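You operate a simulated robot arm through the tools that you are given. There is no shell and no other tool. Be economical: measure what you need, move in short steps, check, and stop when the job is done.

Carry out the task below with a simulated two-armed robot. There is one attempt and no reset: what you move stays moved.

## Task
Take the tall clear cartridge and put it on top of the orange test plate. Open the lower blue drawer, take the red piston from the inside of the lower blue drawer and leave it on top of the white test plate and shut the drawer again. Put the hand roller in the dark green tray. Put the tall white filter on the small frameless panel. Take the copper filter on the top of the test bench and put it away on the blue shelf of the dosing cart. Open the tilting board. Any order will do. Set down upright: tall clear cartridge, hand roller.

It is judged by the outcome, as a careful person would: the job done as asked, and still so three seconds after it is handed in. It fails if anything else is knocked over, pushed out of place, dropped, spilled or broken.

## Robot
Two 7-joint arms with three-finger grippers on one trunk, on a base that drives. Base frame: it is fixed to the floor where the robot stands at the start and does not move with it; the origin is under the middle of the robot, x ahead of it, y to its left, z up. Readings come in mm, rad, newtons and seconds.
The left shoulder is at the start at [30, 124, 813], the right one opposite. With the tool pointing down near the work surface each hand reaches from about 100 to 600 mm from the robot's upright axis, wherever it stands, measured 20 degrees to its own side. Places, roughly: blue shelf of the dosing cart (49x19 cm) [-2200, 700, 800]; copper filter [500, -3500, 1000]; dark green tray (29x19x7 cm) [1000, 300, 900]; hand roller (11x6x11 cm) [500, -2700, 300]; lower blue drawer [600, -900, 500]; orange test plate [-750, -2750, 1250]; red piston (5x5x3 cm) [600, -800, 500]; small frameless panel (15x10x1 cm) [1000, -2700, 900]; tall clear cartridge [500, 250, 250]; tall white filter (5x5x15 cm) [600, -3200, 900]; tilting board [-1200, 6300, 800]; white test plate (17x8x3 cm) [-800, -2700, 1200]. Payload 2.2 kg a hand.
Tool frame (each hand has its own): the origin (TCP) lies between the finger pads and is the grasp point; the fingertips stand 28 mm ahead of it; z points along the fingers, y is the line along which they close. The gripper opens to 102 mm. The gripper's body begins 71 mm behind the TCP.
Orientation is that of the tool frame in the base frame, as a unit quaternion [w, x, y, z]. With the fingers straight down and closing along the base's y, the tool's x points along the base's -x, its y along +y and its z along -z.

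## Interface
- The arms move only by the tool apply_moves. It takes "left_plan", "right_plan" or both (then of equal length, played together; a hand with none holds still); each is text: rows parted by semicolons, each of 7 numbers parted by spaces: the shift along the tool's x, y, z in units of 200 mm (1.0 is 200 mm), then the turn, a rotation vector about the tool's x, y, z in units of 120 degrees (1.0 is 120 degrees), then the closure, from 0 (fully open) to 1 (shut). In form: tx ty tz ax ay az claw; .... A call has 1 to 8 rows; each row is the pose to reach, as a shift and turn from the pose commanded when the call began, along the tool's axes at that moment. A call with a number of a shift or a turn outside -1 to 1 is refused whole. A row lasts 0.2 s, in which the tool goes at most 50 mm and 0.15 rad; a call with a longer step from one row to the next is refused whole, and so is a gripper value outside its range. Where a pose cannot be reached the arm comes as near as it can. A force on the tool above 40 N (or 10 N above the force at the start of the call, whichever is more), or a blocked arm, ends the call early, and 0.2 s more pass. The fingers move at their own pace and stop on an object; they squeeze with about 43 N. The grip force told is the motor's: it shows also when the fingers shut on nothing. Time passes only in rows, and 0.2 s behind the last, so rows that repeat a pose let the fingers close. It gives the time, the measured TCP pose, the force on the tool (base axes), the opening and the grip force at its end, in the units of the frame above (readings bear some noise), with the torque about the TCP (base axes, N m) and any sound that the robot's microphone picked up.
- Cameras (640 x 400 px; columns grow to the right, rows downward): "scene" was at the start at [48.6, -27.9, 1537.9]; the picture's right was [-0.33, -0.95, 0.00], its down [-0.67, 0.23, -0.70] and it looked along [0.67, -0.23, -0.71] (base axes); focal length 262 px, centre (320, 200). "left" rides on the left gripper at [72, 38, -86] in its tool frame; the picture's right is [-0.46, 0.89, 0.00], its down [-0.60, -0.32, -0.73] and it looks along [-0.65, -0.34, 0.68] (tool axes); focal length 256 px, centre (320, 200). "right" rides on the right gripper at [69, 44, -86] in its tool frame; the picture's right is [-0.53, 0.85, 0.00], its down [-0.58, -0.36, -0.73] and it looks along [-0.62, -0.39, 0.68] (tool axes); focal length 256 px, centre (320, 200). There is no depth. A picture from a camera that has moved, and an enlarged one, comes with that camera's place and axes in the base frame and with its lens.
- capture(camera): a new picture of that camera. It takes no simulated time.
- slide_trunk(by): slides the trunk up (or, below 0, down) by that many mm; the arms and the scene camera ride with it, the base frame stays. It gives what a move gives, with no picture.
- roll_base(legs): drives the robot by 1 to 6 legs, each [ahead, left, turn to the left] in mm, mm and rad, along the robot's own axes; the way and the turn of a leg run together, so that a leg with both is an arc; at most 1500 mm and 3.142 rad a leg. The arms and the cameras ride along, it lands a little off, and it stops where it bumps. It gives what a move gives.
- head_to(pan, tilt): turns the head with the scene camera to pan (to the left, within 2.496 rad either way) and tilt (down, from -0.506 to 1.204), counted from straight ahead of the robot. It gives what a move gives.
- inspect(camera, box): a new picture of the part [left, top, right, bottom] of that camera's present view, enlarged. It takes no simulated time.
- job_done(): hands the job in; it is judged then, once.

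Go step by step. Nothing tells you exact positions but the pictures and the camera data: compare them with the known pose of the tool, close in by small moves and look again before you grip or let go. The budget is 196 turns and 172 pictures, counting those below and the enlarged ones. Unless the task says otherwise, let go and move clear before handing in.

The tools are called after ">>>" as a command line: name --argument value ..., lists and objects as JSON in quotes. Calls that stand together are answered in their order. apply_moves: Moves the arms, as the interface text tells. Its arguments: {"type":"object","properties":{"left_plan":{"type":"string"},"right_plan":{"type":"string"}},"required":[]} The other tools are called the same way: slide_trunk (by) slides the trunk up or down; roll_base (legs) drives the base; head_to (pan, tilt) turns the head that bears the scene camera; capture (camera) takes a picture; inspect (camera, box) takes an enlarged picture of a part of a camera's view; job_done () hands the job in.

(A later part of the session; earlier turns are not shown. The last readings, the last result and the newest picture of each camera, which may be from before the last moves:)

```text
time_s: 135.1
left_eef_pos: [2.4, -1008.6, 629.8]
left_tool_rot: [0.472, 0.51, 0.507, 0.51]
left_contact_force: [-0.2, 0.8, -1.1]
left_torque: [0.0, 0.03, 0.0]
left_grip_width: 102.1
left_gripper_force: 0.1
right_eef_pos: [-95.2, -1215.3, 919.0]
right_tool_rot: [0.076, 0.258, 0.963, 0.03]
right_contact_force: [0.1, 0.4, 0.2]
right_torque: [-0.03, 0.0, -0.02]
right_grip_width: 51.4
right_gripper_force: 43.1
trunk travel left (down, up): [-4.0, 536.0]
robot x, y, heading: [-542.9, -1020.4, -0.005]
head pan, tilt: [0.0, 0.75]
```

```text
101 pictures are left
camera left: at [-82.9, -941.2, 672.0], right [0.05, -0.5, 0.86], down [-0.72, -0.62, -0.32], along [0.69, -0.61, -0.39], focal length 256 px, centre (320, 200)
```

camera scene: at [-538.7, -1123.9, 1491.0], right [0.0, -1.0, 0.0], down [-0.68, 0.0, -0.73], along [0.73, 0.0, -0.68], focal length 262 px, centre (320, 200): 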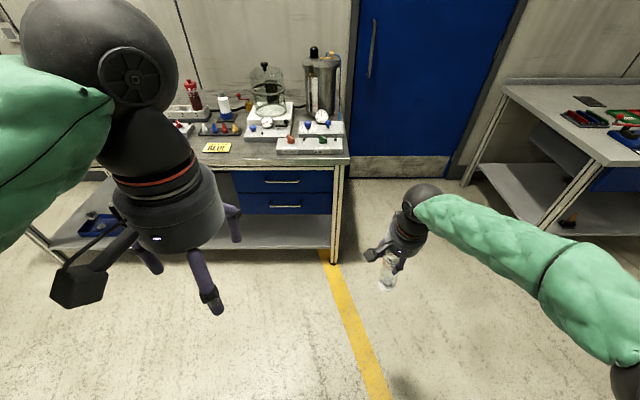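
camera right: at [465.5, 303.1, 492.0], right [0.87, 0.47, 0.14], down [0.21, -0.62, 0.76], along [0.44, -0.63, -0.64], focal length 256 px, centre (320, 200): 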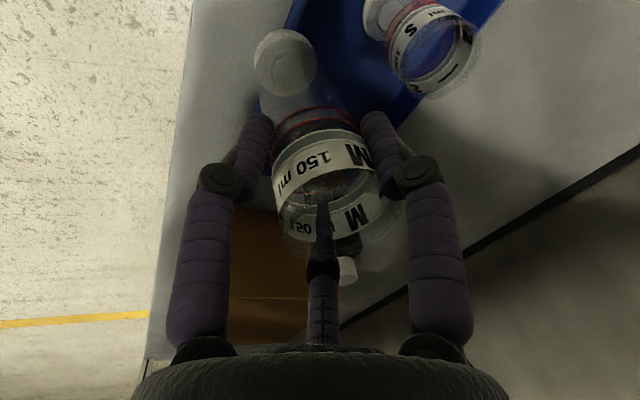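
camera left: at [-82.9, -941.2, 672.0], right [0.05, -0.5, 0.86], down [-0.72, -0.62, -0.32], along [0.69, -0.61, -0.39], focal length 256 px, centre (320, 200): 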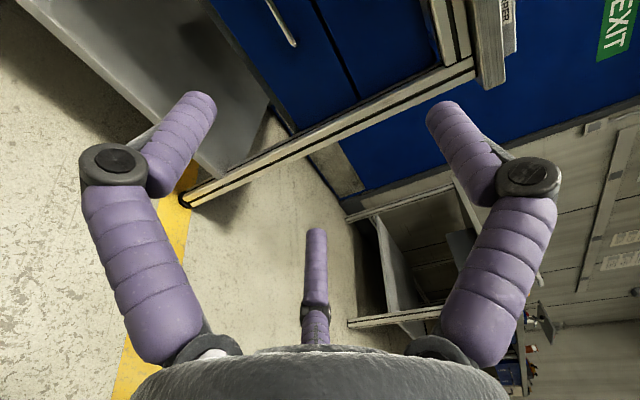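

Handle of the lower drawer is at about (425, −948, 543). Lower the hand to that height.

>>> apply_moves --left_plan "0 -0.15 0.1 0 0 0 0; 0 -0.3 0.2 0 0 0 0; 0 -0.44 0.3 0 0 0 0; 0 -0.44 0.3 0 0 0 0"

>>> capture --camera "left"

```text
time_s: 136.1
left_eef_pos: [58.3, -1033.3, 543.1]
left_tool_rot: [0.461, 0.509, 0.515, 0.513]
left_contact_force: [-1.7, 0.4, -1.3]
left_torque: [0.0, -0.14, -0.01]
left_grip_width: 101.8
left_gripper_force: 0.0
left hand out of reach, approached as far as the arm can: row 1, 2, 3, 4
right_eef_pos: [-96.1, -1215.0, 919.0]
right_tool_rot: [0.075, 0.258, 0.963, 0.031]
right_contact_force: [1.4, 0.0, -1.1]
right_torque: [0.02, -0.01, 0.02]
right_grip_width: 51.3
right_gripper_force: 42.9
trunk travel left (down, up): [-4.0, 536.0]
robot x, y, heading: [-541.8, -1024.0, -0.002]
head pan, tilt: [0.0, 0.75]
```

```text
100 pictures are left
camera left: at [-29.5, -967.6, 586.8], right [0.07, -0.5, 0.86], down [-0.71, -0.63, -0.31], along [0.7, -0.59, -0.4], focal length 256 px, centre (320, 200)
```

left: 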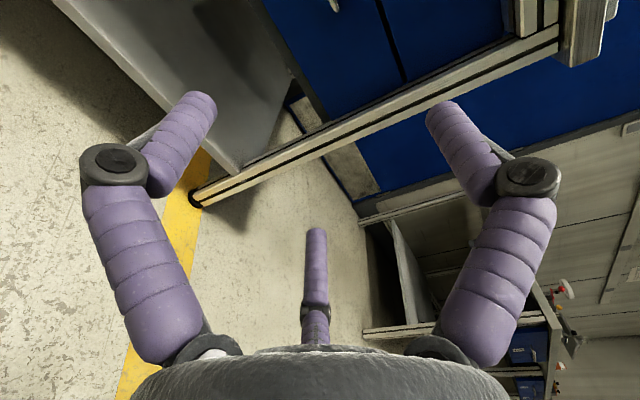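

>>> roll_base --legs '[[220, 85, 0]]'

>>> capture --camera "left"

>>> capture --camera "scene"

```text
time_s: 137.9
left_eef_pos: [274.8, -947.4, 545.3]
left_tool_rot: [0.464, 0.507, 0.513, 0.514]
left_contact_force: [0.8, -0.4, 1.3]
left_torque: [0.01, 0.02, -0.02]
left_grip_width: 102.2
left_gripper_force: 0.1
right_eef_pos: [119.9, -1128.9, 919.1]
right_tool_rot: [0.076, 0.259, 0.962, 0.03]
right_contact_force: [0.6, -0.9, -0.3]
right_torque: [0.03, -0.01, -0.02]
right_grip_width: 51.3
right_gripper_force: 42.7
trunk travel left (down, up): [-4.0, 536.0]
robot x, y, heading: [-330.1, -931.1, -0.005]
head pan, tilt: [0.0, 0.75]
```

```text
99 pictures are left
camera left: at [186.7, -882.5, 589.3], right [0.07, -0.5, 0.86], down [-0.71, -0.63, -0.31], along [0.7, -0.59, -0.4], focal length 256 px, centre (320, 200)
```

left: 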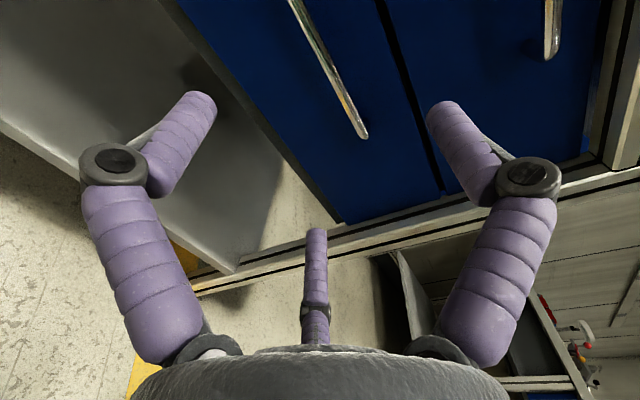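

```text
98 pictures are left
camera scene: at [-272.9, -937.2, 1491.0], right [-0.01, -1.0, 0.0], down [-0.68, 0.0, -0.73], along [0.73, 0.0, -0.68], focal length 262 px, centre (320, 200)
```

scene: 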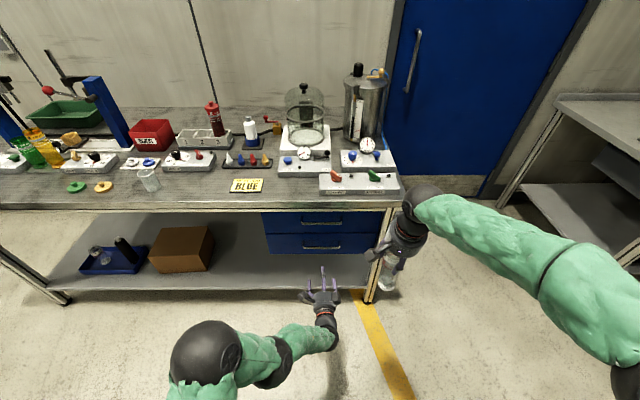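

Handle confirmed at (425, z 544). Pull the right hand with M back, then drive to the handle.

>>> apply_moves --right_plan "0.15 -0.09 -0.07 0 0 0 1; 0.3 -0.18 -0.14 0 0 0 1; 0.46 -0.26 -0.2 0 0 0 1; 0.62 -0.35 -0.27 0 0 0 1"

>>> roll_base --legs '[[132, 0, 0.005]]'

>>> capture --camera "left"

```text
time_s: 138.9
left_eef_pos: [275.4, -948.0, 545.9]
left_tool_rot: [0.464, 0.507, 0.513, 0.514]
left_contact_force: [-0.1, -0.4, -0.7]
left_torque: [-0.02, -0.02, -0.03]
left_grip_width: 102.3
left_gripper_force: 0.0
right_eef_pos: [-33.3, -1128.5, 949.5]
right_tool_rot: [0.077, 0.259, 0.962, 0.03]
right_contact_force: [-0.5, 0.0, -1.0]
right_torque: [0.02, -0.01, 0.02]
right_grip_width: 51.4
right_gripper_force: 42.7
trunk travel left (down, up): [-4.0, 536.0]
robot x, y, heading: [-325.0, -933.1, -0.006]
head pan, tilt: [0.0, 0.75]
```

```text
time_s: 140.2
left_eef_pos: [404.3, -945.0, 545.8]
left_tool_rot: [0.462, 0.505, 0.516, 0.515]
left_contact_force: [1.1, 0.2, -0.3]
left_torque: [-0.01, 0.01, -0.01]
left_grip_width: 101.8
left_gripper_force: 0.0
right_eef_pos: [96.5, -1127.3, 951.0]
right_tool_rot: [0.076, 0.255, 0.963, 0.031]
right_contact_force: [0.7, 0.6, -0.1]
right_torque: [-0.02, 0.03, -0.02]
right_grip_width: 51.3
right_gripper_force: 42.9
trunk travel left (down, up): [-4.0, 536.0]
robot x, y, heading: [-202.9, -935.9, -0.003]
head pan, tilt: [0.0, 0.75]
```

```text
97 pictures are left
camera left: at [314.8, -879.6, 589.2], right [0.07, -0.5, 0.86], down [-0.71, -0.64, -0.31], along [0.71, -0.59, -0.4], focal length 256 px, centre (320, 200)
```

left: 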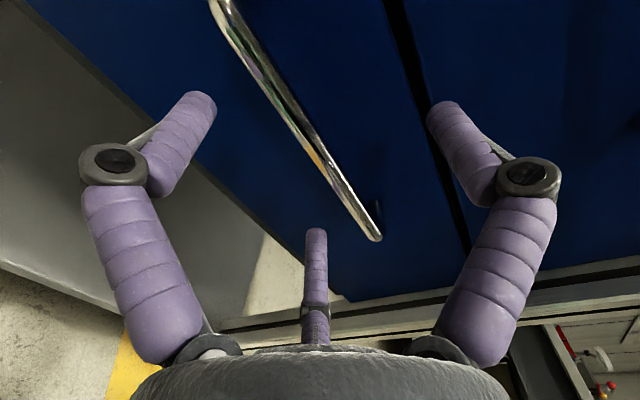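

The bar is centred just inside the fingertips. Advance 10 mm and close.

>>> roll_base --legs '[[11, 0, 0]]'

>>> apply_moves --left_plan "0 0 0 0 0 0 0.5; 0 0 0 0 0 0 0.9; 0 0 0 0 0 0 1; 0 0 0 0 0 0 1; 0 0 0 0 0 0 1"

>>> capture --camera "left"

```text
time_s: 140.9
left_eef_pos: [415.5, -943.4, 545.6]
left_tool_rot: [0.462, 0.505, 0.515, 0.516]
left_contact_force: [0.5, 0.3, 0.7]
left_torque: [-0.03, -0.01, 0.01]
left_grip_width: 102.2
left_gripper_force: 0.1
right_eef_pos: [108.2, -1128.2, 949.4]
right_tool_rot: [0.075, 0.256, 0.963, 0.031]
right_contact_force: [0.5, 0.8, 0.0]
right_torque: [-0.02, 0.01, -0.01]
right_grip_width: 51.4
right_gripper_force: 43.3
trunk travel left (down, up): [-4.0, 536.0]
robot x, y, heading: [-191.2, -934.4, 0.005]
head pan, tilt: [0.0, 0.75]
```

```text
time_s: 142.1
left_eef_pos: [412.0, -942.8, 541.0]
left_tool_rot: [0.459, 0.507, 0.519, 0.513]
left_contact_force: [-7.2, 12.1, -25.9]
left_torque: [-1.02, 0.4, 0.4]
left_grip_width: 19.8
left_gripper_force: 44.9
right_eef_pos: [109.5, -1126.7, 950.7]
right_tool_rot: [0.075, 0.256, 0.963, 0.03]
right_contact_force: [-0.4, -0.1, -1.3]
right_torque: [-0.01, -0.01, -0.03]
right_grip_width: 51.0
right_gripper_force: 42.2
trunk travel left (down, up): [-4.0, 536.0]
robot x, y, heading: [-189.0, -936.7, -0.001]
head pan, tilt: [0.0, 0.75]
```

```text
96 pictures are left
camera left: at [323.9, -878.4, 585.7], right [0.08, -0.5, 0.86], down [-0.71, -0.64, -0.31], along [0.7, -0.59, -0.4], focal length 256 px, centre (320, 200)
```

left: 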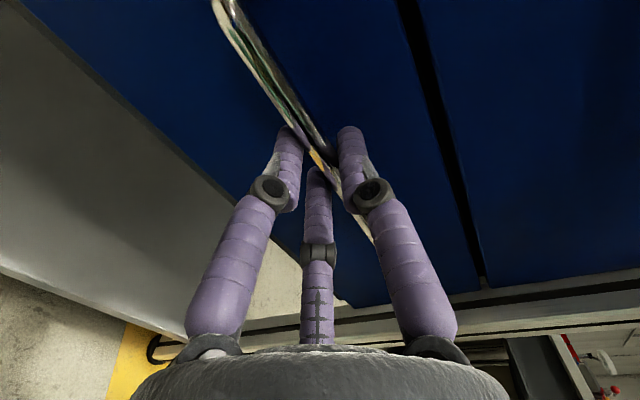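

Gripped the bar. Pull the drawer by driving back.

>>> roll_base --legs '[[-270, 0, 0]]'

>>> capture --camera "scene"

```text
time_s: 143.4
left_eef_pos: [306.6, -944.1, 539.8]
left_tool_rot: [0.459, 0.508, 0.52, 0.511]
left_contact_force: [-2.1, 0.3, -1.8]
left_torque: [-0.95, 0.01, 0.22]
left_grip_width: 19.9
left_gripper_force: 44.8
right_eef_pos: [1.9, -1128.1, 950.5]
right_tool_rot: [0.075, 0.255, 0.964, 0.03]
right_contact_force: [0.2, -1.0, 0.2]
right_torque: [0.01, -0.01, 0.01]
right_grip_width: 51.1
right_gripper_force: 43.4
trunk travel left (down, up): [-4.0, 536.0]
robot x, y, heading: [-296.9, -935.6, -0.002]
head pan, tilt: [0.0, 0.75]
stopped in leg 1: the force on the tool passed its limit at 40 N (the readings are from after the stop); the commanded pose is now the measured one
```

```text
95 pictures are left
camera scene: at [-239.1, -937.2, 1491.3], right [0.0, -1.0, 0.0], down [-0.68, 0.0, -0.73], along [0.73, 0.0, -0.68], focal length 262 px, centre (320, 200)
```

scene: 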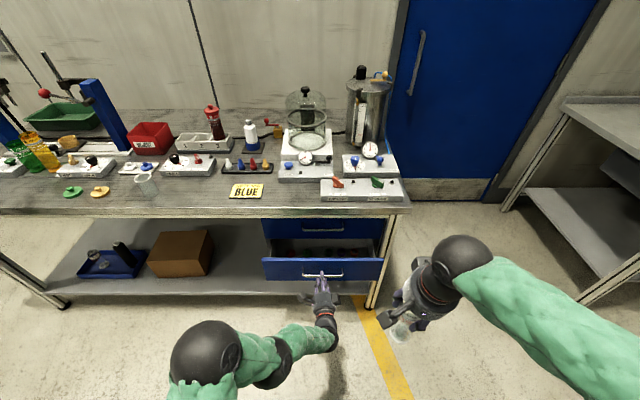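

>>> roll_base --legs '[[-80, 0, 0]]'

>>> roll_base --legs '[[-80, 0, 0]]'

>>> inspect --camera "scene" --box '[220, 190, 420, 315]'

```text
time_s: 144.4
left_eef_pos: [231.7, -943.4, 541.9]
left_tool_rot: [0.459, 0.508, 0.519, 0.512]
left_contact_force: [0.0, -1.3, -9.1]
left_torque: [-1.04, 0.15, -0.24]
left_grip_width: 19.6
left_gripper_force: 45.0
right_eef_pos: [-72.7, -1128.3, 951.4]
right_tool_rot: [0.077, 0.255, 0.963, 0.031]
right_contact_force: [-1.5, -0.8, -0.2]
right_torque: [0.02, 0.01, 0.01]
right_grip_width: 50.9
right_gripper_force: 43.1
trunk travel left (down, up): [-4.0, 536.0]
robot x, y, heading: [-370.5, -937.2, -0.001]
head pan, tilt: [0.0, 0.75]
```

```text
time_s: 145.4
left_eef_pos: [153.6, -943.6, 540.8]
left_tool_rot: [0.46, 0.507, 0.52, 0.511]
left_contact_force: [-0.4, 10.4, -1.4]
left_torque: [-1.01, 0.06, 0.25]
left_grip_width: 19.7
left_gripper_force: 44.6
right_eef_pos: [-151.6, -1127.6, 949.4]
right_tool_rot: [0.076, 0.256, 0.963, 0.031]
right_contact_force: [0.4, -0.6, 0.3]
right_torque: [0.02, -0.02, 0.01]
right_grip_width: 51.0
right_gripper_force: 43.2
trunk travel left (down, up): [-4.0, 536.0]
robot x, y, heading: [-449.2, -934.4, -0.002]
head pan, tilt: [0.0, 0.75]
```

```text
3.20 times, centred on (320, 252) of scene
camera zoom: at [-394.0, -936.7, 1491.0], right [0.0, -1.0, 0.0], down [-0.68, 0.0, -0.73], along [0.73, 0.0, -0.68], focal length 839 px, centre (320, 32)
```

zoom: 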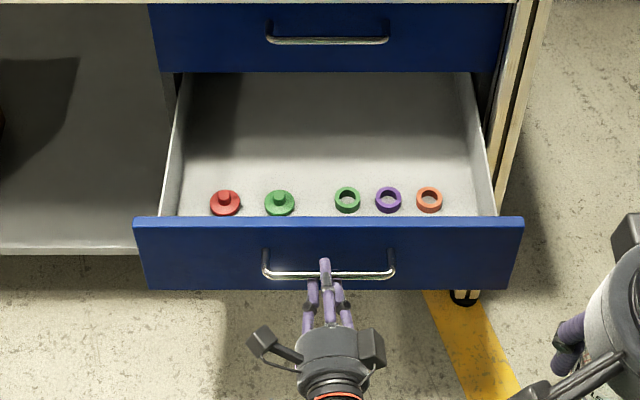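

The drawer is open and the red piston is visible at its front left. Pull a bit more, then release and back away.

>>> roll_base --legs '[[-60, 0, 0]]'

>>> apply_moves --left_plan "0 0 0 0 0 0 0.5; 0 0 0 0 0 0 0; 0 0 0 0 0 0 0; 0 0 0 0 0 0 0"

>>> roll_base --legs '[[-150, 0, 0]]'

>>> inspect --camera "scene" --box '[200, 160, 440, 310]'

```text
time_s: 146.4
left_eef_pos: [90.8, -942.9, 540.4]
left_tool_rot: [0.459, 0.508, 0.52, 0.512]
left_contact_force: [-0.6, 0.7, 2.1]
left_torque: [-0.95, 0.06, 0.04]
left_grip_width: 19.9
left_gripper_force: 44.5
right_eef_pos: [-213.1, -1128.1, 950.1]
right_tool_rot: [0.077, 0.255, 0.963, 0.031]
right_contact_force: [0.4, -0.3, -1.4]
right_torque: [0.01, -0.03, -0.03]
right_grip_width: 51.0
right_gripper_force: 43.4
trunk travel left (down, up): [-4.0, 536.0]
robot x, y, heading: [-512.5, -938.8, 0.001]
head pan, tilt: [0.0, 0.75]
```

```text
time_s: 147.4
left_eef_pos: [91.4, -945.1, 540.5]
left_tool_rot: [0.46, 0.508, 0.52, 0.511]
left_contact_force: [0.5, 0.8, 0.7]
left_torque: [-0.02, -0.03, -0.01]
left_grip_width: 102.1
left_gripper_force: 0.1
right_eef_pos: [-213.9, -1127.1, 950.5]
right_tool_rot: [0.076, 0.255, 0.963, 0.031]
right_contact_force: [-0.2, 0.2, -1.0]
right_torque: [-0.01, 0.01, -0.03]
right_grip_width: 50.9
right_gripper_force: 43.3
trunk travel left (down, up): [-4.0, 536.0]
robot x, y, heading: [-510.2, -936.6, 0.003]
head pan, tilt: [0.0, 0.75]
```

```text
time_s: 148.8
left_eef_pos: [-58.2, -945.4, 540.4]
left_tool_rot: [0.46, 0.508, 0.519, 0.511]
left_contact_force: [-0.3, -0.1, 0.0]
left_torque: [-0.02, -0.01, -0.02]
left_grip_width: 102.1
left_gripper_force: 0.0
right_eef_pos: [-363.4, -1128.7, 950.7]
right_tool_rot: [0.076, 0.258, 0.963, 0.031]
right_contact_force: [-0.3, -0.5, -0.1]
right_torque: [-0.01, 0.02, 0.02]
right_grip_width: 50.8
right_gripper_force: 43.4
trunk travel left (down, up): [-4.0, 536.0]
robot x, y, heading: [-657.2, -934.6, -0.003]
head pan, tilt: [0.0, 0.75]
```

```text
2.67 times, centred on (320, 235) of scene
camera zoom: at [-605.4, -937.3, 1491.1], right [0.0, -1.0, 0.0], down [-0.68, 0.0, -0.73], along [0.73, 0.0, -0.68], focal length 699 px, centre (320, 107)
```

zoom: 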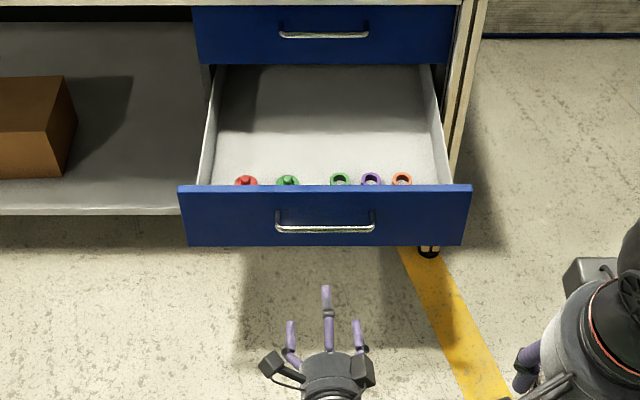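

>>> apply_moves --left_plan "0 0.2 0 0 0 -0.07 0; 0 0.4 0 0 0 -0.14 0; 0 0.6 0 0 0 -0.21 0; 0 0.8 0 0 0 -0.28 0; 0 1 0 0 0 -0.35 0; 0 1 0 0 0 -0.42 0; 0 1 0 0 0 -0.49 0; 0 1 0 0 0 -0.56 0"

>>> apply_moves --left_plan "0 0 0 0 0 -0.07 0; 0 0 0 0 0 -0.14 0; 0 0 0 0 0 -0.19 0"

>>> apply_moves --left_plan "-0.05 0 0 0 0.07 0 0; -0.1 0 0 0 0.14 0 0; -0.15 0 0 0 0.21 0 0; -0.2 0 0 0 0.28 0 0; -0.25 0 0 0 0.35 0 0; -0.3 0 0 0 0.42 0 0; -0.35 0 0 0 0.49 0 0; -0.4 0 0 0 0.56 0 0"

>>> apply_moves --left_plan "0 0 0 0 0.07 0 0; 0 0 0 0 0.14 0 0; 0 0 0 0 0.19 0 0"

>>> capture --camera "left"

```text
time_s: 150.6
left_eef_pos: [-44.5, -951.8, 741.7]
left_tool_rot: [0.666, 0.135, 0.714, 0.17]
left_contact_force: [1.1, -1.0, 0.5]
left_torque: [0.02, -0.04, 0.02]
left_grip_width: 102.1
left_gripper_force: 0.0
right_eef_pos: [-363.1, -1128.5, 950.3]
right_tool_rot: [0.076, 0.257, 0.963, 0.031]
right_contact_force: [0.1, -0.2, -0.5]
right_torque: [-0.03, 0.0, 0.01]
right_grip_width: 50.7
right_gripper_force: 43.6
trunk travel left (down, up): [-4.0, 536.0]
robot x, y, heading: [-662.2, -935.7, -0.004]
head pan, tilt: [0.0, 0.75]
```

```text
time_s: 151.4
left_eef_pos: [-45.9, -952.7, 740.1]
left_tool_rot: [0.686, -0.008, 0.727, 0.035]
left_contact_force: [0.4, -0.6, -0.2]
left_torque: [0.0, -0.02, -0.01]
left_grip_width: 102.1
left_gripper_force: 0.2
right_eef_pos: [-363.3, -1127.9, 949.8]
right_tool_rot: [0.075, 0.257, 0.963, 0.03]
right_contact_force: [0.7, 0.6, -1.0]
right_torque: [0.04, -0.03, 0.0]
right_grip_width: 50.7
right_gripper_force: 42.8
trunk travel left (down, up): [-4.0, 536.0]
robot x, y, heading: [-658.6, -933.5, -0.002]
head pan, tilt: [0.0, 0.75]
```

```text
time_s: 153.2
left_eef_pos: [-40.0, -954.9, 817.8]
left_tool_rot: [0.167, -0.026, 0.985, 0.026]
left_contact_force: [0.7, -0.1, -0.3]
left_torque: [0.0, -0.03, -0.03]
left_grip_width: 101.9
left_gripper_force: 0.0
right_eef_pos: [-363.2, -1128.4, 950.0]
right_tool_rot: [0.076, 0.257, 0.963, 0.03]
right_contact_force: [0.3, 0.1, -0.7]
right_torque: [0.0, 0.03, 0.0]
right_grip_width: 50.7
right_gripper_force: 42.6
trunk travel left (down, up): [-4.0, 536.0]
robot x, y, heading: [-658.6, -934.0, -0.0]
head pan, tilt: [0.0, 0.75]
```

```text
time_s: 154.0
left_eef_pos: [-42.5, -957.4, 820.0]
left_tool_rot: [-0.031, -0.031, 0.999, 0.02]
left_contact_force: [-0.5, -0.1, 0.6]
left_torque: [-0.02, -0.02, 0.03]
left_grip_width: 101.7
left_gripper_force: 0.1
right_eef_pos: [-363.2, -1127.3, 950.4]
right_tool_rot: [0.076, 0.257, 0.963, 0.031]
right_contact_force: [0.1, -0.3, 0.4]
right_torque: [-0.03, -0.01, 0.0]
right_grip_width: 51.0
right_gripper_force: 42.7
trunk travel left (down, up): [-4.0, 536.0]
robot x, y, heading: [-657.4, -935.4, -0.011]
head pan, tilt: [0.0, 0.75]
```

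```text
92 pictures are left
camera left: at [-110.3, -926.5, 910.8], right [0.41, 0.91, 0.01], down [0.67, -0.31, 0.68], along [0.62, -0.27, -0.73], focal length 256 px, centre (320, 200)
```

left: 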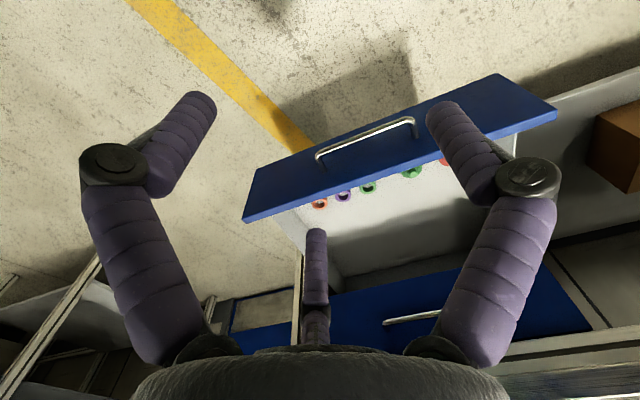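

>>> roll_base --legs '[[235, 145, 0.01]]'

>>> apply_moves --left_plan "0 0 0.2 0 -0.03 0 0; 0 0 0.4 0 -0.03 0 0; 0 0 0.5 0 -0.03 0 0"

>>> capture --camera "left"

```text
time_s: 155.9
left_eef_pos: [197.1, -807.0, 820.3]
left_tool_rot: [-0.03, -0.034, 0.999, 0.02]
left_contact_force: [0.5, 0.2, 0.8]
left_torque: [-0.03, 0.01, 0.0]
left_grip_width: 102.1
left_gripper_force: 0.0
right_eef_pos: [-124.7, -980.7, 950.2]
right_tool_rot: [0.075, 0.254, 0.964, 0.031]
right_contact_force: [0.2, 0.1, -1.0]
right_torque: [-0.01, 0.02, 0.02]
right_grip_width: 51.0
right_gripper_force: 43.0
trunk travel left (down, up): [-4.0, 536.0]
robot x, y, heading: [-420.2, -789.5, 0.003]
head pan, tilt: [0.0, 0.75]
```

```text
time_s: 156.8
left_eef_pos: [192.3, -804.1, 717.8]
left_tool_rot: [0.003, -0.033, 0.999, 0.021]
left_contact_force: [0.3, 0.2, 0.7]
left_torque: [0.04, -0.02, 0.01]
left_grip_width: 102.1
left_gripper_force: 0.0
right_eef_pos: [-124.1, -982.2, 951.0]
right_tool_rot: [0.076, 0.253, 0.964, 0.032]
right_contact_force: [-0.1, 1.1, -0.4]
right_torque: [0.01, 0.01, 0.0]
right_grip_width: 50.6
right_gripper_force: 42.9
trunk travel left (down, up): [-4.0, 536.0]
robot x, y, heading: [-422.7, -788.3, 0.006]
head pan, tilt: [0.0, 0.75]
```

```text
91 pictures are left
camera left: at [116.8, -774.8, 804.6], right [0.4, 0.91, 0.04], down [0.62, -0.31, 0.72], along [0.67, -0.27, -0.69], focal length 256 px, centre (320, 200)
```

left: 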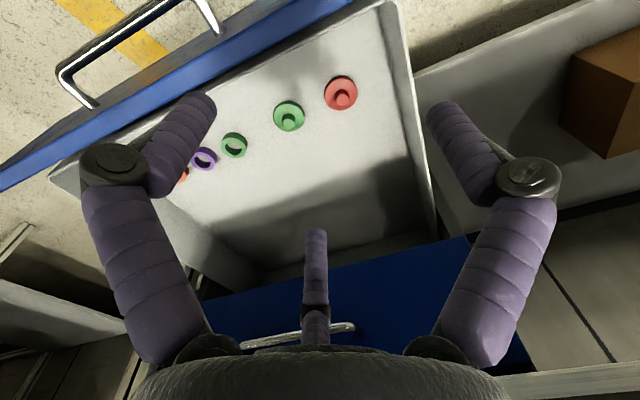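

Piston at about (243,−797). Turn the wrist so its camera clears the drawer front, move over it and descend.

>>> apply_moves --left_plan "-0.06 0 0.05 0 0 -0.07 0.3; -0.12 0 0.1 0 0 -0.14 0.3; -0.18 0.01 0.2 0 0 -0.21 0.3; -0.252 0.018 0.3 0 0 -0.28 0.3; -0.252 0.018 0.4 0 0 -0.35 0.3; -0.252 0.018 0.5 0 0 -0.42 0.3; -0.252 0.018 0.5 0 0 -0.48 0.3"

>>> capture --camera "left"

```text
time_s: 158.3
left_eef_pos: [242.2, -792.5, 621.0]
left_tool_rot: [0.012, -0.512, 0.858, 0.018]
left_contact_force: [-0.2, 0.3, 1.3]
left_torque: [-0.02, 0.01, -0.01]
left_grip_width: 71.2
left_gripper_force: 0.0
right_eef_pos: [-124.8, -981.7, 950.1]
right_tool_rot: [0.076, 0.255, 0.964, 0.03]
right_contact_force: [-0.1, 1.0, -1.1]
right_torque: [-0.02, 0.01, -0.01]
right_grip_width: 50.7
right_gripper_force: 42.6
trunk travel left (down, up): [-4.0, 536.0]
robot x, y, heading: [-422.8, -790.6, 0.007]
head pan, tilt: [0.0, 0.75]
```

```text
90 pictures are left
camera left: at [173.7, -841.1, 703.8], right [-0.56, 0.83, 0.03], down [0.56, 0.35, 0.75], along [0.61, 0.44, -0.66], focal length 256 px, centre (320, 200)
```

left: 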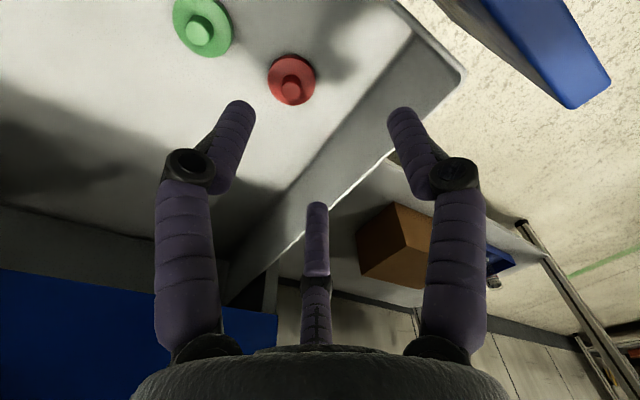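

>>> apply_moves --left_plan "0.02 -0.033 0.1 0 0 0 0.3; 0.038 -0.066 0.2 0 0 0 0.3; 0.038 -0.066 0.26 0 0 0 0.3"

>>> capture --camera "left"

```text
time_s: 159.2
left_eef_pos: [249.5, -802.8, 568.6]
left_tool_rot: [0.012, -0.51, 0.86, 0.018]
left_contact_force: [0.7, -0.4, 0.1]
left_torque: [-0.02, 0.0, 0.01]
left_grip_width: 71.5
left_gripper_force: 0.1
right_eef_pos: [-125.3, -983.3, 949.9]
right_tool_rot: [0.076, 0.254, 0.964, 0.031]
right_contact_force: [0.2, -0.6, 0.1]
right_torque: [0.0, 0.02, -0.01]
right_grip_width: 50.5
right_gripper_force: 43.1
trunk travel left (down, up): [-4.0, 536.0]
robot x, y, heading: [-420.4, -790.9, 0.003]
head pan, tilt: [0.0, 0.75]
```

```text
89 pictures are left
camera left: at [180.9, -852.1, 650.8], right [-0.56, 0.83, 0.03], down [0.56, 0.35, 0.75], along [0.61, 0.43, -0.66], focal length 256 px, centre (320, 200)
```

left: 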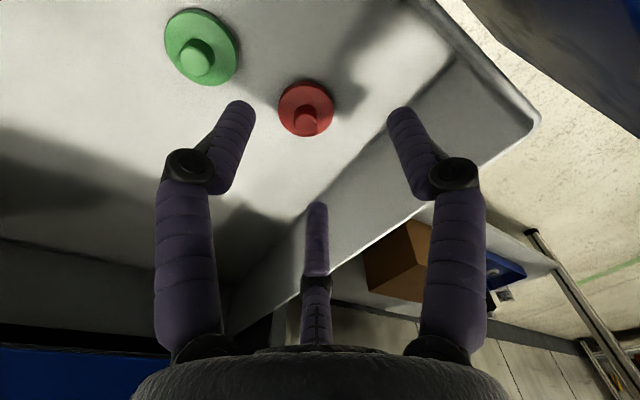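

Scale shows the piston is deeper: about (270,−797, z≈465). Rotate 30° more for camera clearance, shift and descend.

>>> apply_moves --left_plan "-0.02 -0.02 0 0 0 -0.065 0.3; -0.04 -0.04 0.05 0 0 -0.13 0.3; -0.06 -0.06 0.1 0 0 -0.19 0.3; -0.076 -0.078 0.16 0 0 -0.25 0.3; -0.076 -0.078 0.2 0 0 -0.25 0.3"

>>> capture --camera "left"

```text
time_s: 160.3
left_eef_pos: [270.2, -794.4, 529.3]
left_tool_rot: [-0.017, 0.716, -0.697, -0.014]
left_contact_force: [0.1, 0.4, 0.3]
left_torque: [0.01, -0.03, 0.01]
left_grip_width: 71.2
left_gripper_force: 0.1
right_eef_pos: [-125.0, -982.9, 950.7]
right_tool_rot: [0.076, 0.254, 0.964, 0.031]
right_contact_force: [-0.3, -0.1, -1.1]
right_torque: [0.01, -0.03, -0.03]
right_grip_width: 50.7
right_gripper_force: 42.8
trunk travel left (down, up): [-4.0, 536.0]
robot x, y, heading: [-419.1, -793.1, 0.001]
head pan, tilt: [0.0, 0.75]
```

```text
88 pictures are left
camera left: at [233.9, -871.7, 610.3], right [-0.9, 0.44, 0.02], down [0.3, 0.58, 0.76], along [0.33, 0.68, -0.65], focal length 256 px, centre (320, 200)
```

left: 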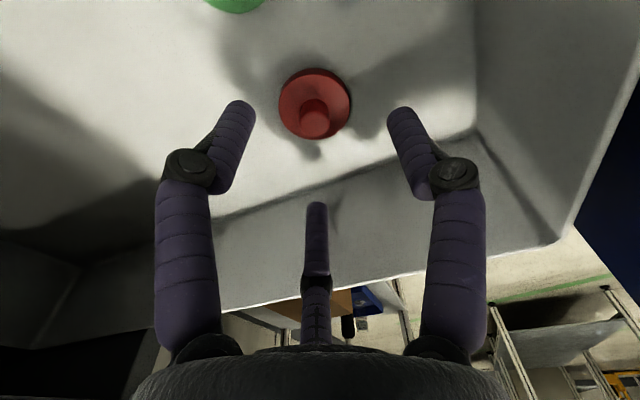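

Aligned on the knob (top z≈470). Descend so the tips straddle it and close.

>>> apply_moves --left_plan "0 0 0.1 0 0 0 0.3; 0 0 0.2 0 0 0 0.3; 0 0 0.22 0 0 0 0.5; 0 0 0.22 0 0 0 0.8; 0 0 0.22 0 0 0 1; 0 0 0.22 0 0 0 1; 0 0 0.22 0 0 0 1"

>>> capture --camera "left"

```text
time_s: 161.9
left_eef_pos: [271.2, -792.9, 484.3]
left_tool_rot: [-0.017, 0.715, -0.698, -0.013]
left_contact_force: [0.4, -0.2, 2.1]
left_torque: [0.01, 0.05, -0.02]
left_grip_width: 38.4
left_gripper_force: 42.2
right_eef_pos: [-124.4, -982.9, 950.0]
right_tool_rot: [0.076, 0.254, 0.964, 0.031]
right_contact_force: [0.6, 0.5, -1.2]
right_torque: [0.0, -0.02, 0.03]
right_grip_width: 50.6
right_gripper_force: 43.0
trunk travel left (down, up): [-4.0, 536.0]
robot x, y, heading: [-424.8, -788.2, 0.007]
head pan, tilt: [0.0, 0.75]
```

```text
87 pictures are left
camera left: at [234.7, -870.8, 566.5], right [-0.9, 0.44, 0.01], down [0.3, 0.58, 0.76], along [0.33, 0.68, -0.65], focal length 256 px, centre (320, 200)
```

left: 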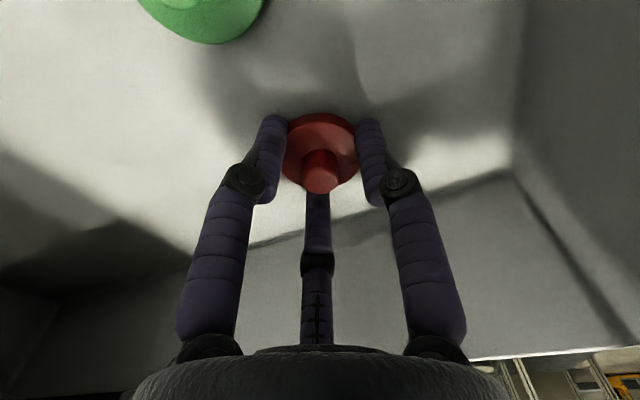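

Piston gripped by its disc. Lift, shift back within the drawer, then lift clear.

>>> apply_moves --left_plan "0 0 -0.2 0 0 0 1; 0 0 -0.4 0 0 0 1; 0 0 -0.5 0 0 0 1"

>>> roll_base --legs '[[-40, 0, 0]]'

>>> apply_moves --left_plan "0 0 -0.2 0 0 0 1; 0 0 -0.4 0 0 0 1; 0 0 -0.6 0 0 0 1; 0 0 -0.7 0 0 0 1"

>>> roll_base --legs '[[-250, 0, 0]]'

>>> apply_moves --left_plan "0 0 -0.2 0 0 0 1; 0 0 -0.4 0 0 0 1; 0 0 -0.6 0 0 0 1; 0 0 -0.8 0 0 0 1; 0 0 -1 0 0 0 1"

>>> capture --camera "left"

```text
time_s: 162.8
left_eef_pos: [270.9, -800.0, 586.5]
left_tool_rot: [-0.016, 0.716, -0.698, -0.013]
left_contact_force: [-0.1, 0.4, -0.1]
left_torque: [-0.01, 0.01, -0.01]
left_grip_width: 38.2
left_gripper_force: 43.0
right_eef_pos: [-124.6, -982.5, 949.2]
right_tool_rot: [0.076, 0.254, 0.964, 0.031]
right_contact_force: [0.4, 0.7, 0.1]
right_torque: [-0.01, 0.01, -0.01]
right_grip_width: 50.7
right_gripper_force: 42.7
trunk travel left (down, up): [-4.0, 536.0]
robot x, y, heading: [-423.8, -791.4, 0.006]
head pan, tilt: [0.0, 0.75]
```

```text
time_s: 163.6
left_eef_pos: [232.9, -798.3, 586.0]
left_tool_rot: [-0.016, 0.715, -0.698, -0.013]
left_contact_force: [-0.4, -0.4, -0.1]
left_torque: [-0.02, -0.01, 0.02]
left_grip_width: 38.1
left_gripper_force: 42.5
right_eef_pos: [-164.1, -981.5, 950.3]
right_tool_rot: [0.076, 0.254, 0.964, 0.032]
right_contact_force: [-0.3, 1.1, -1.0]
right_torque: [0.0, 0.0, 0.01]
right_grip_width: 50.5
right_gripper_force: 43.0
trunk travel left (down, up): [-4.0, 536.0]
robot x, y, heading: [-458.7, -789.9, -0.001]
head pan, tilt: [0.0, 0.75]
```

```text
time_s: 164.6
left_eef_pos: [231.6, -807.7, 728.0]
left_tool_rot: [-0.016, 0.716, -0.698, -0.013]
left_contact_force: [-0.6, -1.5, 0.0]
left_torque: [0.02, 0.0, 0.0]
left_grip_width: 38.2
left_gripper_force: 43.1
right_eef_pos: [-163.2, -981.6, 949.4]
right_tool_rot: [0.075, 0.254, 0.964, 0.032]
right_contact_force: [0.0, 0.4, -0.7]
right_torque: [0.0, -0.03, -0.02]
right_grip_width: 50.2
right_gripper_force: 43.0
trunk travel left (down, up): [-4.0, 536.0]
robot x, y, heading: [-460.5, -792.0, 0.004]
head pan, tilt: [0.0, 0.75]
```

```text
time_s: 166.4
left_eef_pos: [-16.2, -807.8, 727.2]
left_tool_rot: [-0.016, 0.716, -0.698, -0.014]
left_contact_force: [0.1, -0.1, -0.3]
left_torque: [0.02, -0.03, -0.02]
left_grip_width: 38.2
left_gripper_force: 43.0
right_eef_pos: [-411.9, -982.8, 950.7]
right_tool_rot: [0.076, 0.254, 0.964, 0.031]
right_contact_force: [-0.8, -0.6, -0.6]
right_torque: [0.01, -0.03, 0.0]
right_grip_width: 50.6
right_gripper_force: 42.7
trunk travel left (down, up): [-4.0, 536.0]
robot x, y, heading: [-708.9, -788.7, 0.003]
head pan, tilt: [0.0, 0.75]
```

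```text
time_s: 167.6
left_eef_pos: [-26.7, -814.1, 922.9]
left_tool_rot: [-0.017, 0.715, -0.698, -0.014]
left_contact_force: [-0.4, -0.1, -0.2]
left_torque: [0.01, 0.02, 0.03]
left_grip_width: 37.9
left_gripper_force: 42.8
left hand out of reach, approached as far as the arm can: row 5
right_eef_pos: [-411.4, -982.7, 951.0]
right_tool_rot: [0.075, 0.255, 0.963, 0.032]
right_contact_force: [0.4, -0.3, -0.4]
right_torque: [0.03, 0.0, 0.01]
right_grip_width: 50.4
right_gripper_force: 42.7
trunk travel left (down, up): [-4.0, 536.0]
robot x, y, heading: [-709.1, -793.2, 0.003]
head pan, tilt: [0.0, 0.75]
```

```text
86 pictures are left
camera left: at [-62.7, -891.6, 1005.3], right [-0.9, 0.44, 0.02], down [0.3, 0.58, 0.76], along [0.33, 0.68, -0.65], focal length 256 px, centre (320, 200)
```

left: 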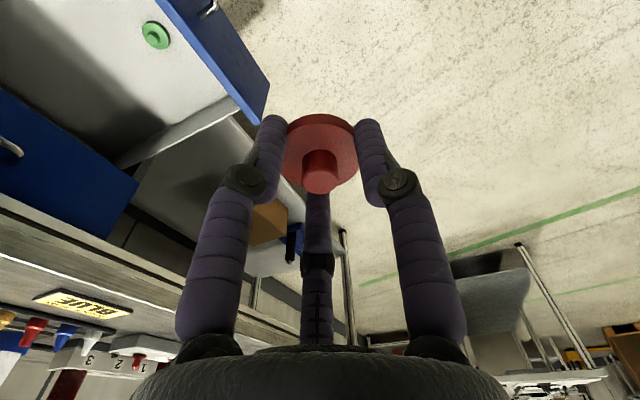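

Both items are held. Turn right to face −y and look at the rack with the test plates.

>>> roll_base --legs '[[0, 0, -1.57], [450, 0, 0]]'

>>> head_to --pan 0.0 --tilt 0.3

>>> capture --camera "scene"

```text
time_s: 174.1
left_eef_pos: [-742.2, -1913.1, 923.8]
left_tool_rot: [0.021, -0.007, 1.0, -0.003]
left_contact_force: [0.0, -0.3, -0.3]
left_torque: [0.0, -0.02, 0.04]
left_grip_width: 37.9
left_gripper_force: 42.8
right_eef_pos: [-905.4, -1525.8, 949.9]
right_tool_rot: [0.075, 0.864, 0.497, -0.032]
right_contact_force: [-0.4, 0.3, -0.2]
right_torque: [0.02, 0.02, 0.04]
right_grip_width: 50.0
right_gripper_force: 43.4
trunk travel left (down, up): [-4.0, 536.0]
robot x, y, heading: [-711.2, -1231.4, -1.583]
head pan, tilt: [0.0, 0.75]
```

```text
time_s: 175.0
left_eef_pos: [-740.7, -1912.7, 924.1]
left_tool_rot: [0.022, -0.007, 1.0, -0.002]
left_contact_force: [0.3, 0.1, -0.4]
left_torque: [0.02, 0.01, -0.02]
left_grip_width: 38.0
left_gripper_force: 42.8
right_eef_pos: [-905.1, -1526.2, 950.2]
right_tool_rot: [0.076, 0.864, 0.497, -0.032]
right_contact_force: [0.4, 0.1, -0.5]
right_torque: [0.0, -0.01, -0.01]
right_grip_width: 49.7
right_gripper_force: 43.0
trunk travel left (down, up): [-4.0, 536.0]
robot x, y, heading: [-712.1, -1228.5, -1.579]
head pan, tilt: [0.0, 0.3]
```

```text
85 pictures are left
camera scene: at [-710.3, -1295.6, 1531.3], right [-1.0, 0.01, 0.0], down [0.0, 0.3, -0.95], along [-0.01, -0.95, -0.3], focal length 262 px, centre (320, 200)
```

scene: 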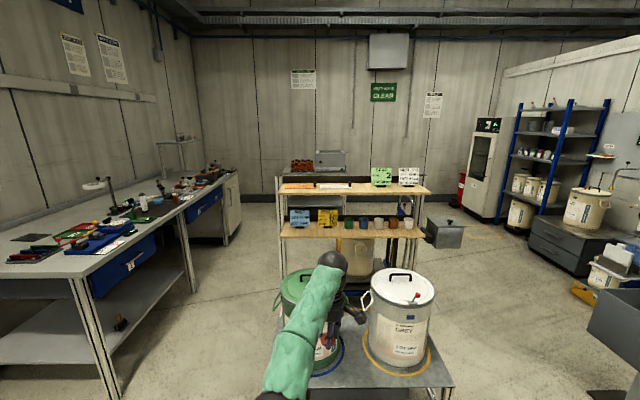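

>>> slide_trunk --by 330

>>> inspect --camera "scene" --box '[240, 160, 480, 310]'

```text
time_s: 178.3
left_eef_pos: [-741.1, -1913.6, 1253.6]
left_tool_rot: [0.02, -0.008, 1.0, -0.003]
left_contact_force: [-0.2, 0.0, -0.3]
left_torque: [0.01, -0.01, 0.04]
left_grip_width: 37.6
left_gripper_force: 42.9
right_eef_pos: [-905.7, -1526.9, 1279.3]
right_tool_rot: [0.075, 0.864, 0.496, -0.032]
right_contact_force: [-0.1, 0.3, -0.6]
right_torque: [0.04, 0.0, 0.0]
right_grip_width: 49.6
right_gripper_force: 43.5
trunk travel left (down, up): [-334.0, 206.0]
robot x, y, heading: [-709.7, -1229.5, -1.576]
head pan, tilt: [0.0, 0.3]
```

```text
2.67 times, centred on (360, 235) of scene
camera zoom: at [-710.3, -1295.8, 1861.3], right [-1.0, 0.01, 0.0], down [0.0, 0.3, -0.96], along [-0.01, -0.96, -0.3], focal length 699 px, centre (213, 107)
```

zoom: 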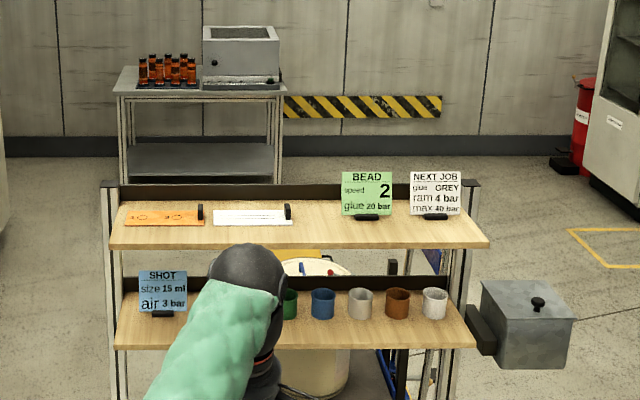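

The plates lie on the top wooden shelf; the front is blocked by drums, so I'll approach from the rack's +x end, facing −x. Retract the left hand, raise the trunk, turn and go round.

>>> apply_moves --left_plan "0 0.2 0 0 0 0 1; 0 0.4 0 0 0 0 1; 0 0.6 0 0 0 0 1; 0 0.8 0 0 0 0 1; 0 1 0 0 0 0 1"

>>> apply_moves --left_plan "0.1 0.2 0 0 0 0 1; 0.2 0.3 0 0 0 0 1; 0.2 0.5 0 0 0 0 1"

>>> slide_trunk --by 150

>>> roll_base --legs '[[0, 0, -1.57], [-660, 0, 0], [0, 1150, 0]]'

>>> head_to --pan 0.15 --tilt 0.6

>>> capture --camera "scene"

```text
time_s: 179.5
left_eef_pos: [-745.1, -1712.9, 1253.7]
left_tool_rot: [0.021, -0.006, 1.0, -0.004]
left_contact_force: [0.8, 0.1, 0.6]
left_torque: [-0.01, 0.0, 0.01]
left_grip_width: 37.4
left_gripper_force: 43.2
right_eef_pos: [-904.5, -1525.3, 1281.0]
right_tool_rot: [0.076, 0.864, 0.497, -0.033]
right_contact_force: [0.8, 0.3, 0.3]
right_torque: [-0.03, 0.01, 0.02]
right_grip_width: 49.4
right_gripper_force: 42.9
trunk travel left (down, up): [-334.0, 206.0]
robot x, y, heading: [-710.5, -1229.3, -1.578]
head pan, tilt: [0.0, 0.3]
```

```text
time_s: 180.3
left_eef_pos: [-784.6, -1609.7, 1251.7]
left_tool_rot: [0.02, -0.007, 1.0, -0.004]
left_contact_force: [0.1, 0.5, 0.8]
left_torque: [-0.07, -0.02, 0.01]
left_grip_width: 37.4
left_gripper_force: 42.6
right_eef_pos: [-904.3, -1523.2, 1281.8]
right_tool_rot: [0.076, 0.864, 0.496, -0.032]
right_contact_force: [0.6, 1.3, -0.4]
right_torque: [-0.03, 0.04, -0.03]
right_grip_width: 48.4
right_gripper_force: 43.3
trunk travel left (down, up): [-334.0, 206.0]
robot x, y, heading: [-712.7, -1230.7, -1.582]
head pan, tilt: [0.0, 0.3]
```

```text
time_s: 182.0
left_eef_pos: [-785.3, -1613.0, 1401.5]
left_tool_rot: [0.021, -0.007, 1.0, -0.002]
left_contact_force: [-0.4, 0.2, -0.2]
left_torque: [-0.02, 0.0, 0.02]
left_grip_width: 37.6
left_gripper_force: 42.8
right_eef_pos: [-905.9, -1524.6, 1430.1]
right_tool_rot: [0.076, 0.865, 0.496, -0.032]
right_contact_force: [-0.1, 0.7, -0.7]
right_torque: [-0.01, -0.02, 0.0]
right_grip_width: 48.4
right_gripper_force: 43.0
trunk travel left (down, up): [-484.0, 56.0]
robot x, y, heading: [-709.6, -1232.6, -1.581]
head pan, tilt: [0.0, 0.3]
```

```text
time_s: 195.1
left_eef_pos: [-437.5, -2363.2, 1401.3]
left_tool_rot: [0.013, 0.692, 0.722, -0.017]
left_contact_force: [0.2, 0.0, -0.2]
left_torque: [0.03, -0.02, 0.01]
left_grip_width: 37.7
left_gripper_force: 43.2
right_eef_pos: [-355.0, -2239.6, 1429.6]
right_tool_rot: [0.032, 0.966, -0.247, -0.075]
right_contact_force: [0.2, 0.3, 0.0]
right_torque: [0.02, -0.04, -0.01]
right_grip_width: 46.9
right_gripper_force: 42.9
trunk travel left (down, up): [-484.0, 56.0]
robot x, y, heading: [-53.7, -2427.7, -3.12]
head pan, tilt: [0.0, 0.3]
```

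```text
time_s: 195.9
left_eef_pos: [-438.1, -2362.4, 1401.2]
left_tool_rot: [0.013, 0.692, 0.722, -0.016]
left_contact_force: [-0.3, 1.2, 0.0]
left_torque: [0.01, 0.01, -0.01]
left_grip_width: 37.5
left_gripper_force: 43.4
right_eef_pos: [-355.2, -2240.3, 1429.7]
right_tool_rot: [0.032, 0.966, -0.246, -0.075]
right_contact_force: [0.2, 0.0, 0.0]
right_torque: [0.01, 0.01, -0.01]
right_grip_width: 46.9
right_gripper_force: 43.1
trunk travel left (down, up): [-484.0, 56.0]
robot x, y, heading: [-53.6, -2429.0, -3.123]
head pan, tilt: [0.15, 0.6]
```

```text
83 pictures are left
camera scene: at [-109.8, -2441.6, 1984.0], right [-0.17, 0.99, 0.0], down [0.56, 0.09, -0.83], along [-0.81, -0.14, -0.56], focal length 262 px, centre (320, 200)
```

scene: 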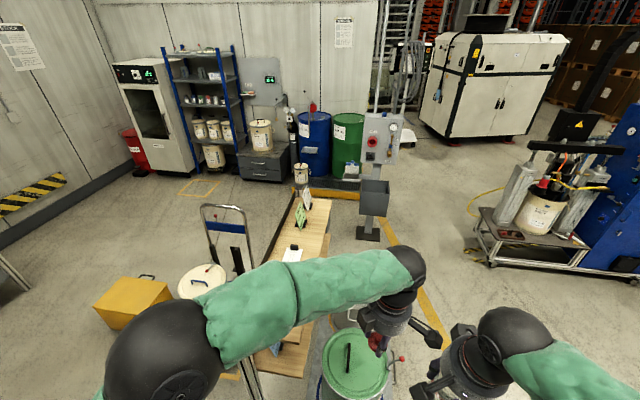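

The right grip width has been creeping down (52→47 mm), so I'll check on M.

>>> capture --camera "right"

```text
82 pictures are left
camera right: at [-301.1, -2308.2, 1511.4], right [-0.86, -0.48, 0.15], down [-0.21, 0.61, 0.76], along [-0.46, 0.62, -0.63], focal length 256 px, centre (320, 200)
```

right: 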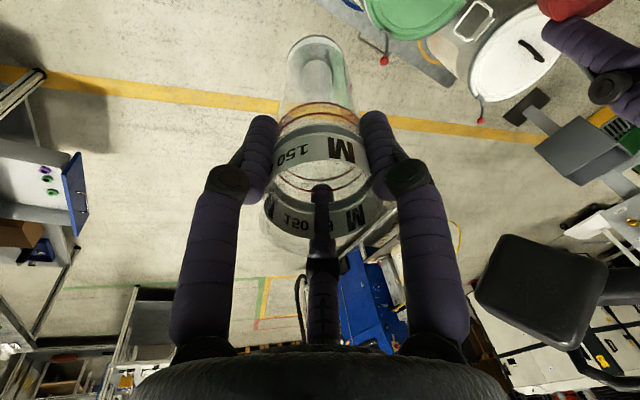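

M has merely aligned itself with the jaws. I'll set the right tool vertical and move sideways so the right hand lines up with the orange plate.

>>> apply_moves --right_plan "0 0 0 0.025 0.033 0 1; 0 0 0 0.047 0.062 0 1; 0 0 0 0.047 0.062 0 1"

>>> roll_base --legs '[[0, 397, -0.02]]'

>>> head_to --pan -0.1 --tilt 0.95

>>> capture --camera "scene"

>>> capture --camera "right"

```text
time_s: 196.7
left_eef_pos: [-436.4, -2361.7, 1401.5]
left_tool_rot: [0.013, 0.692, 0.722, -0.016]
left_contact_force: [-0.6, -0.6, -0.5]
left_torque: [0.0, -0.01, 0.06]
left_grip_width: 37.5
left_gripper_force: 43.0
right_eef_pos: [-354.4, -2241.6, 1430.2]
right_tool_rot: [0.0, 0.969, -0.247, 0.0]
right_contact_force: [0.8, -0.3, -0.9]
right_torque: [0.01, 0.04, -0.01]
right_grip_width: 46.9
right_gripper_force: 43.0
trunk travel left (down, up): [-484.0, 56.0]
robot x, y, heading: [-53.4, -2424.9, -3.126]
head pan, tilt: [0.15, 0.6]
```

```text
time_s: 199.2
left_eef_pos: [-431.6, -2747.5, 1400.6]
left_tool_rot: [0.014, 0.696, 0.717, -0.016]
left_contact_force: [-0.4, 0.5, -0.3]
left_torque: [0.01, 0.0, 0.02]
left_grip_width: 37.8
left_gripper_force: 42.6
right_eef_pos: [-346.2, -2627.7, 1429.6]
right_tool_rot: [0.0, 0.967, -0.254, 0.0]
right_contact_force: [1.2, -0.6, -1.4]
right_torque: [-0.02, 0.0, 0.01]
right_grip_width: 46.6
right_gripper_force: 43.4
trunk travel left (down, up): [-484.0, 56.0]
robot x, y, heading: [-50.0, -2814.2, -3.134]
head pan, tilt: [0.15, 0.6]
```

```text
time_s: 200.0
left_eef_pos: [-431.8, -2748.4, 1402.1]
left_tool_rot: [0.013, 0.696, 0.717, -0.016]
left_contact_force: [0.5, 0.6, -0.6]
left_torque: [0.03, 0.06, -0.03]
left_grip_width: 37.5
left_gripper_force: 43.1
right_eef_pos: [-347.2, -2626.9, 1431.8]
right_tool_rot: [0.001, 0.967, -0.253, 0.001]
right_contact_force: [0.4, 0.1, -0.7]
right_torque: [0.0, 0.01, 0.0]
right_grip_width: 46.8
right_gripper_force: 42.9
trunk travel left (down, up): [-484.0, 56.0]
robot x, y, heading: [-47.1, -2818.8, -3.138]
head pan, tilt: [-0.099, 0.949]
```

```text
81 pictures are left
camera scene: at [-89.8, -2810.6, 1955.6], right [0.09, 1.0, 0.0], down [0.81, -0.07, -0.58], along [-0.58, 0.05, -0.81], focal length 262 px, centre (320, 200)
```

scene: 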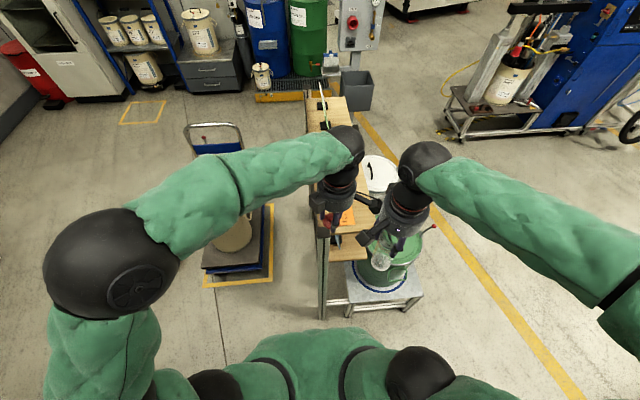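

```text
80 pictures are left
camera right: at [-307.7, -2697.9, 1517.6], right [-0.88, -0.48, 0.0], down [-0.32, 0.6, 0.73], along [-0.35, 0.64, -0.68], focal length 256 px, centre (320, 200)
```

right: 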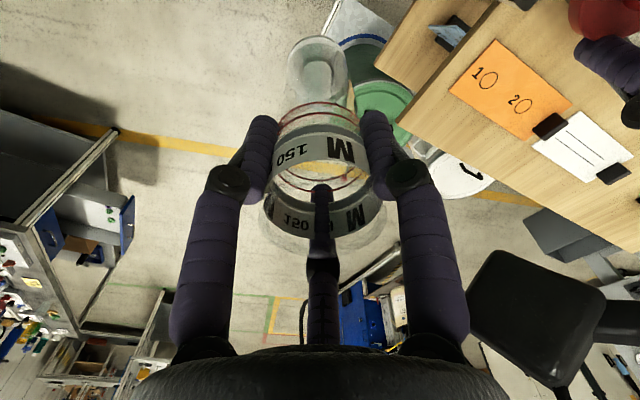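

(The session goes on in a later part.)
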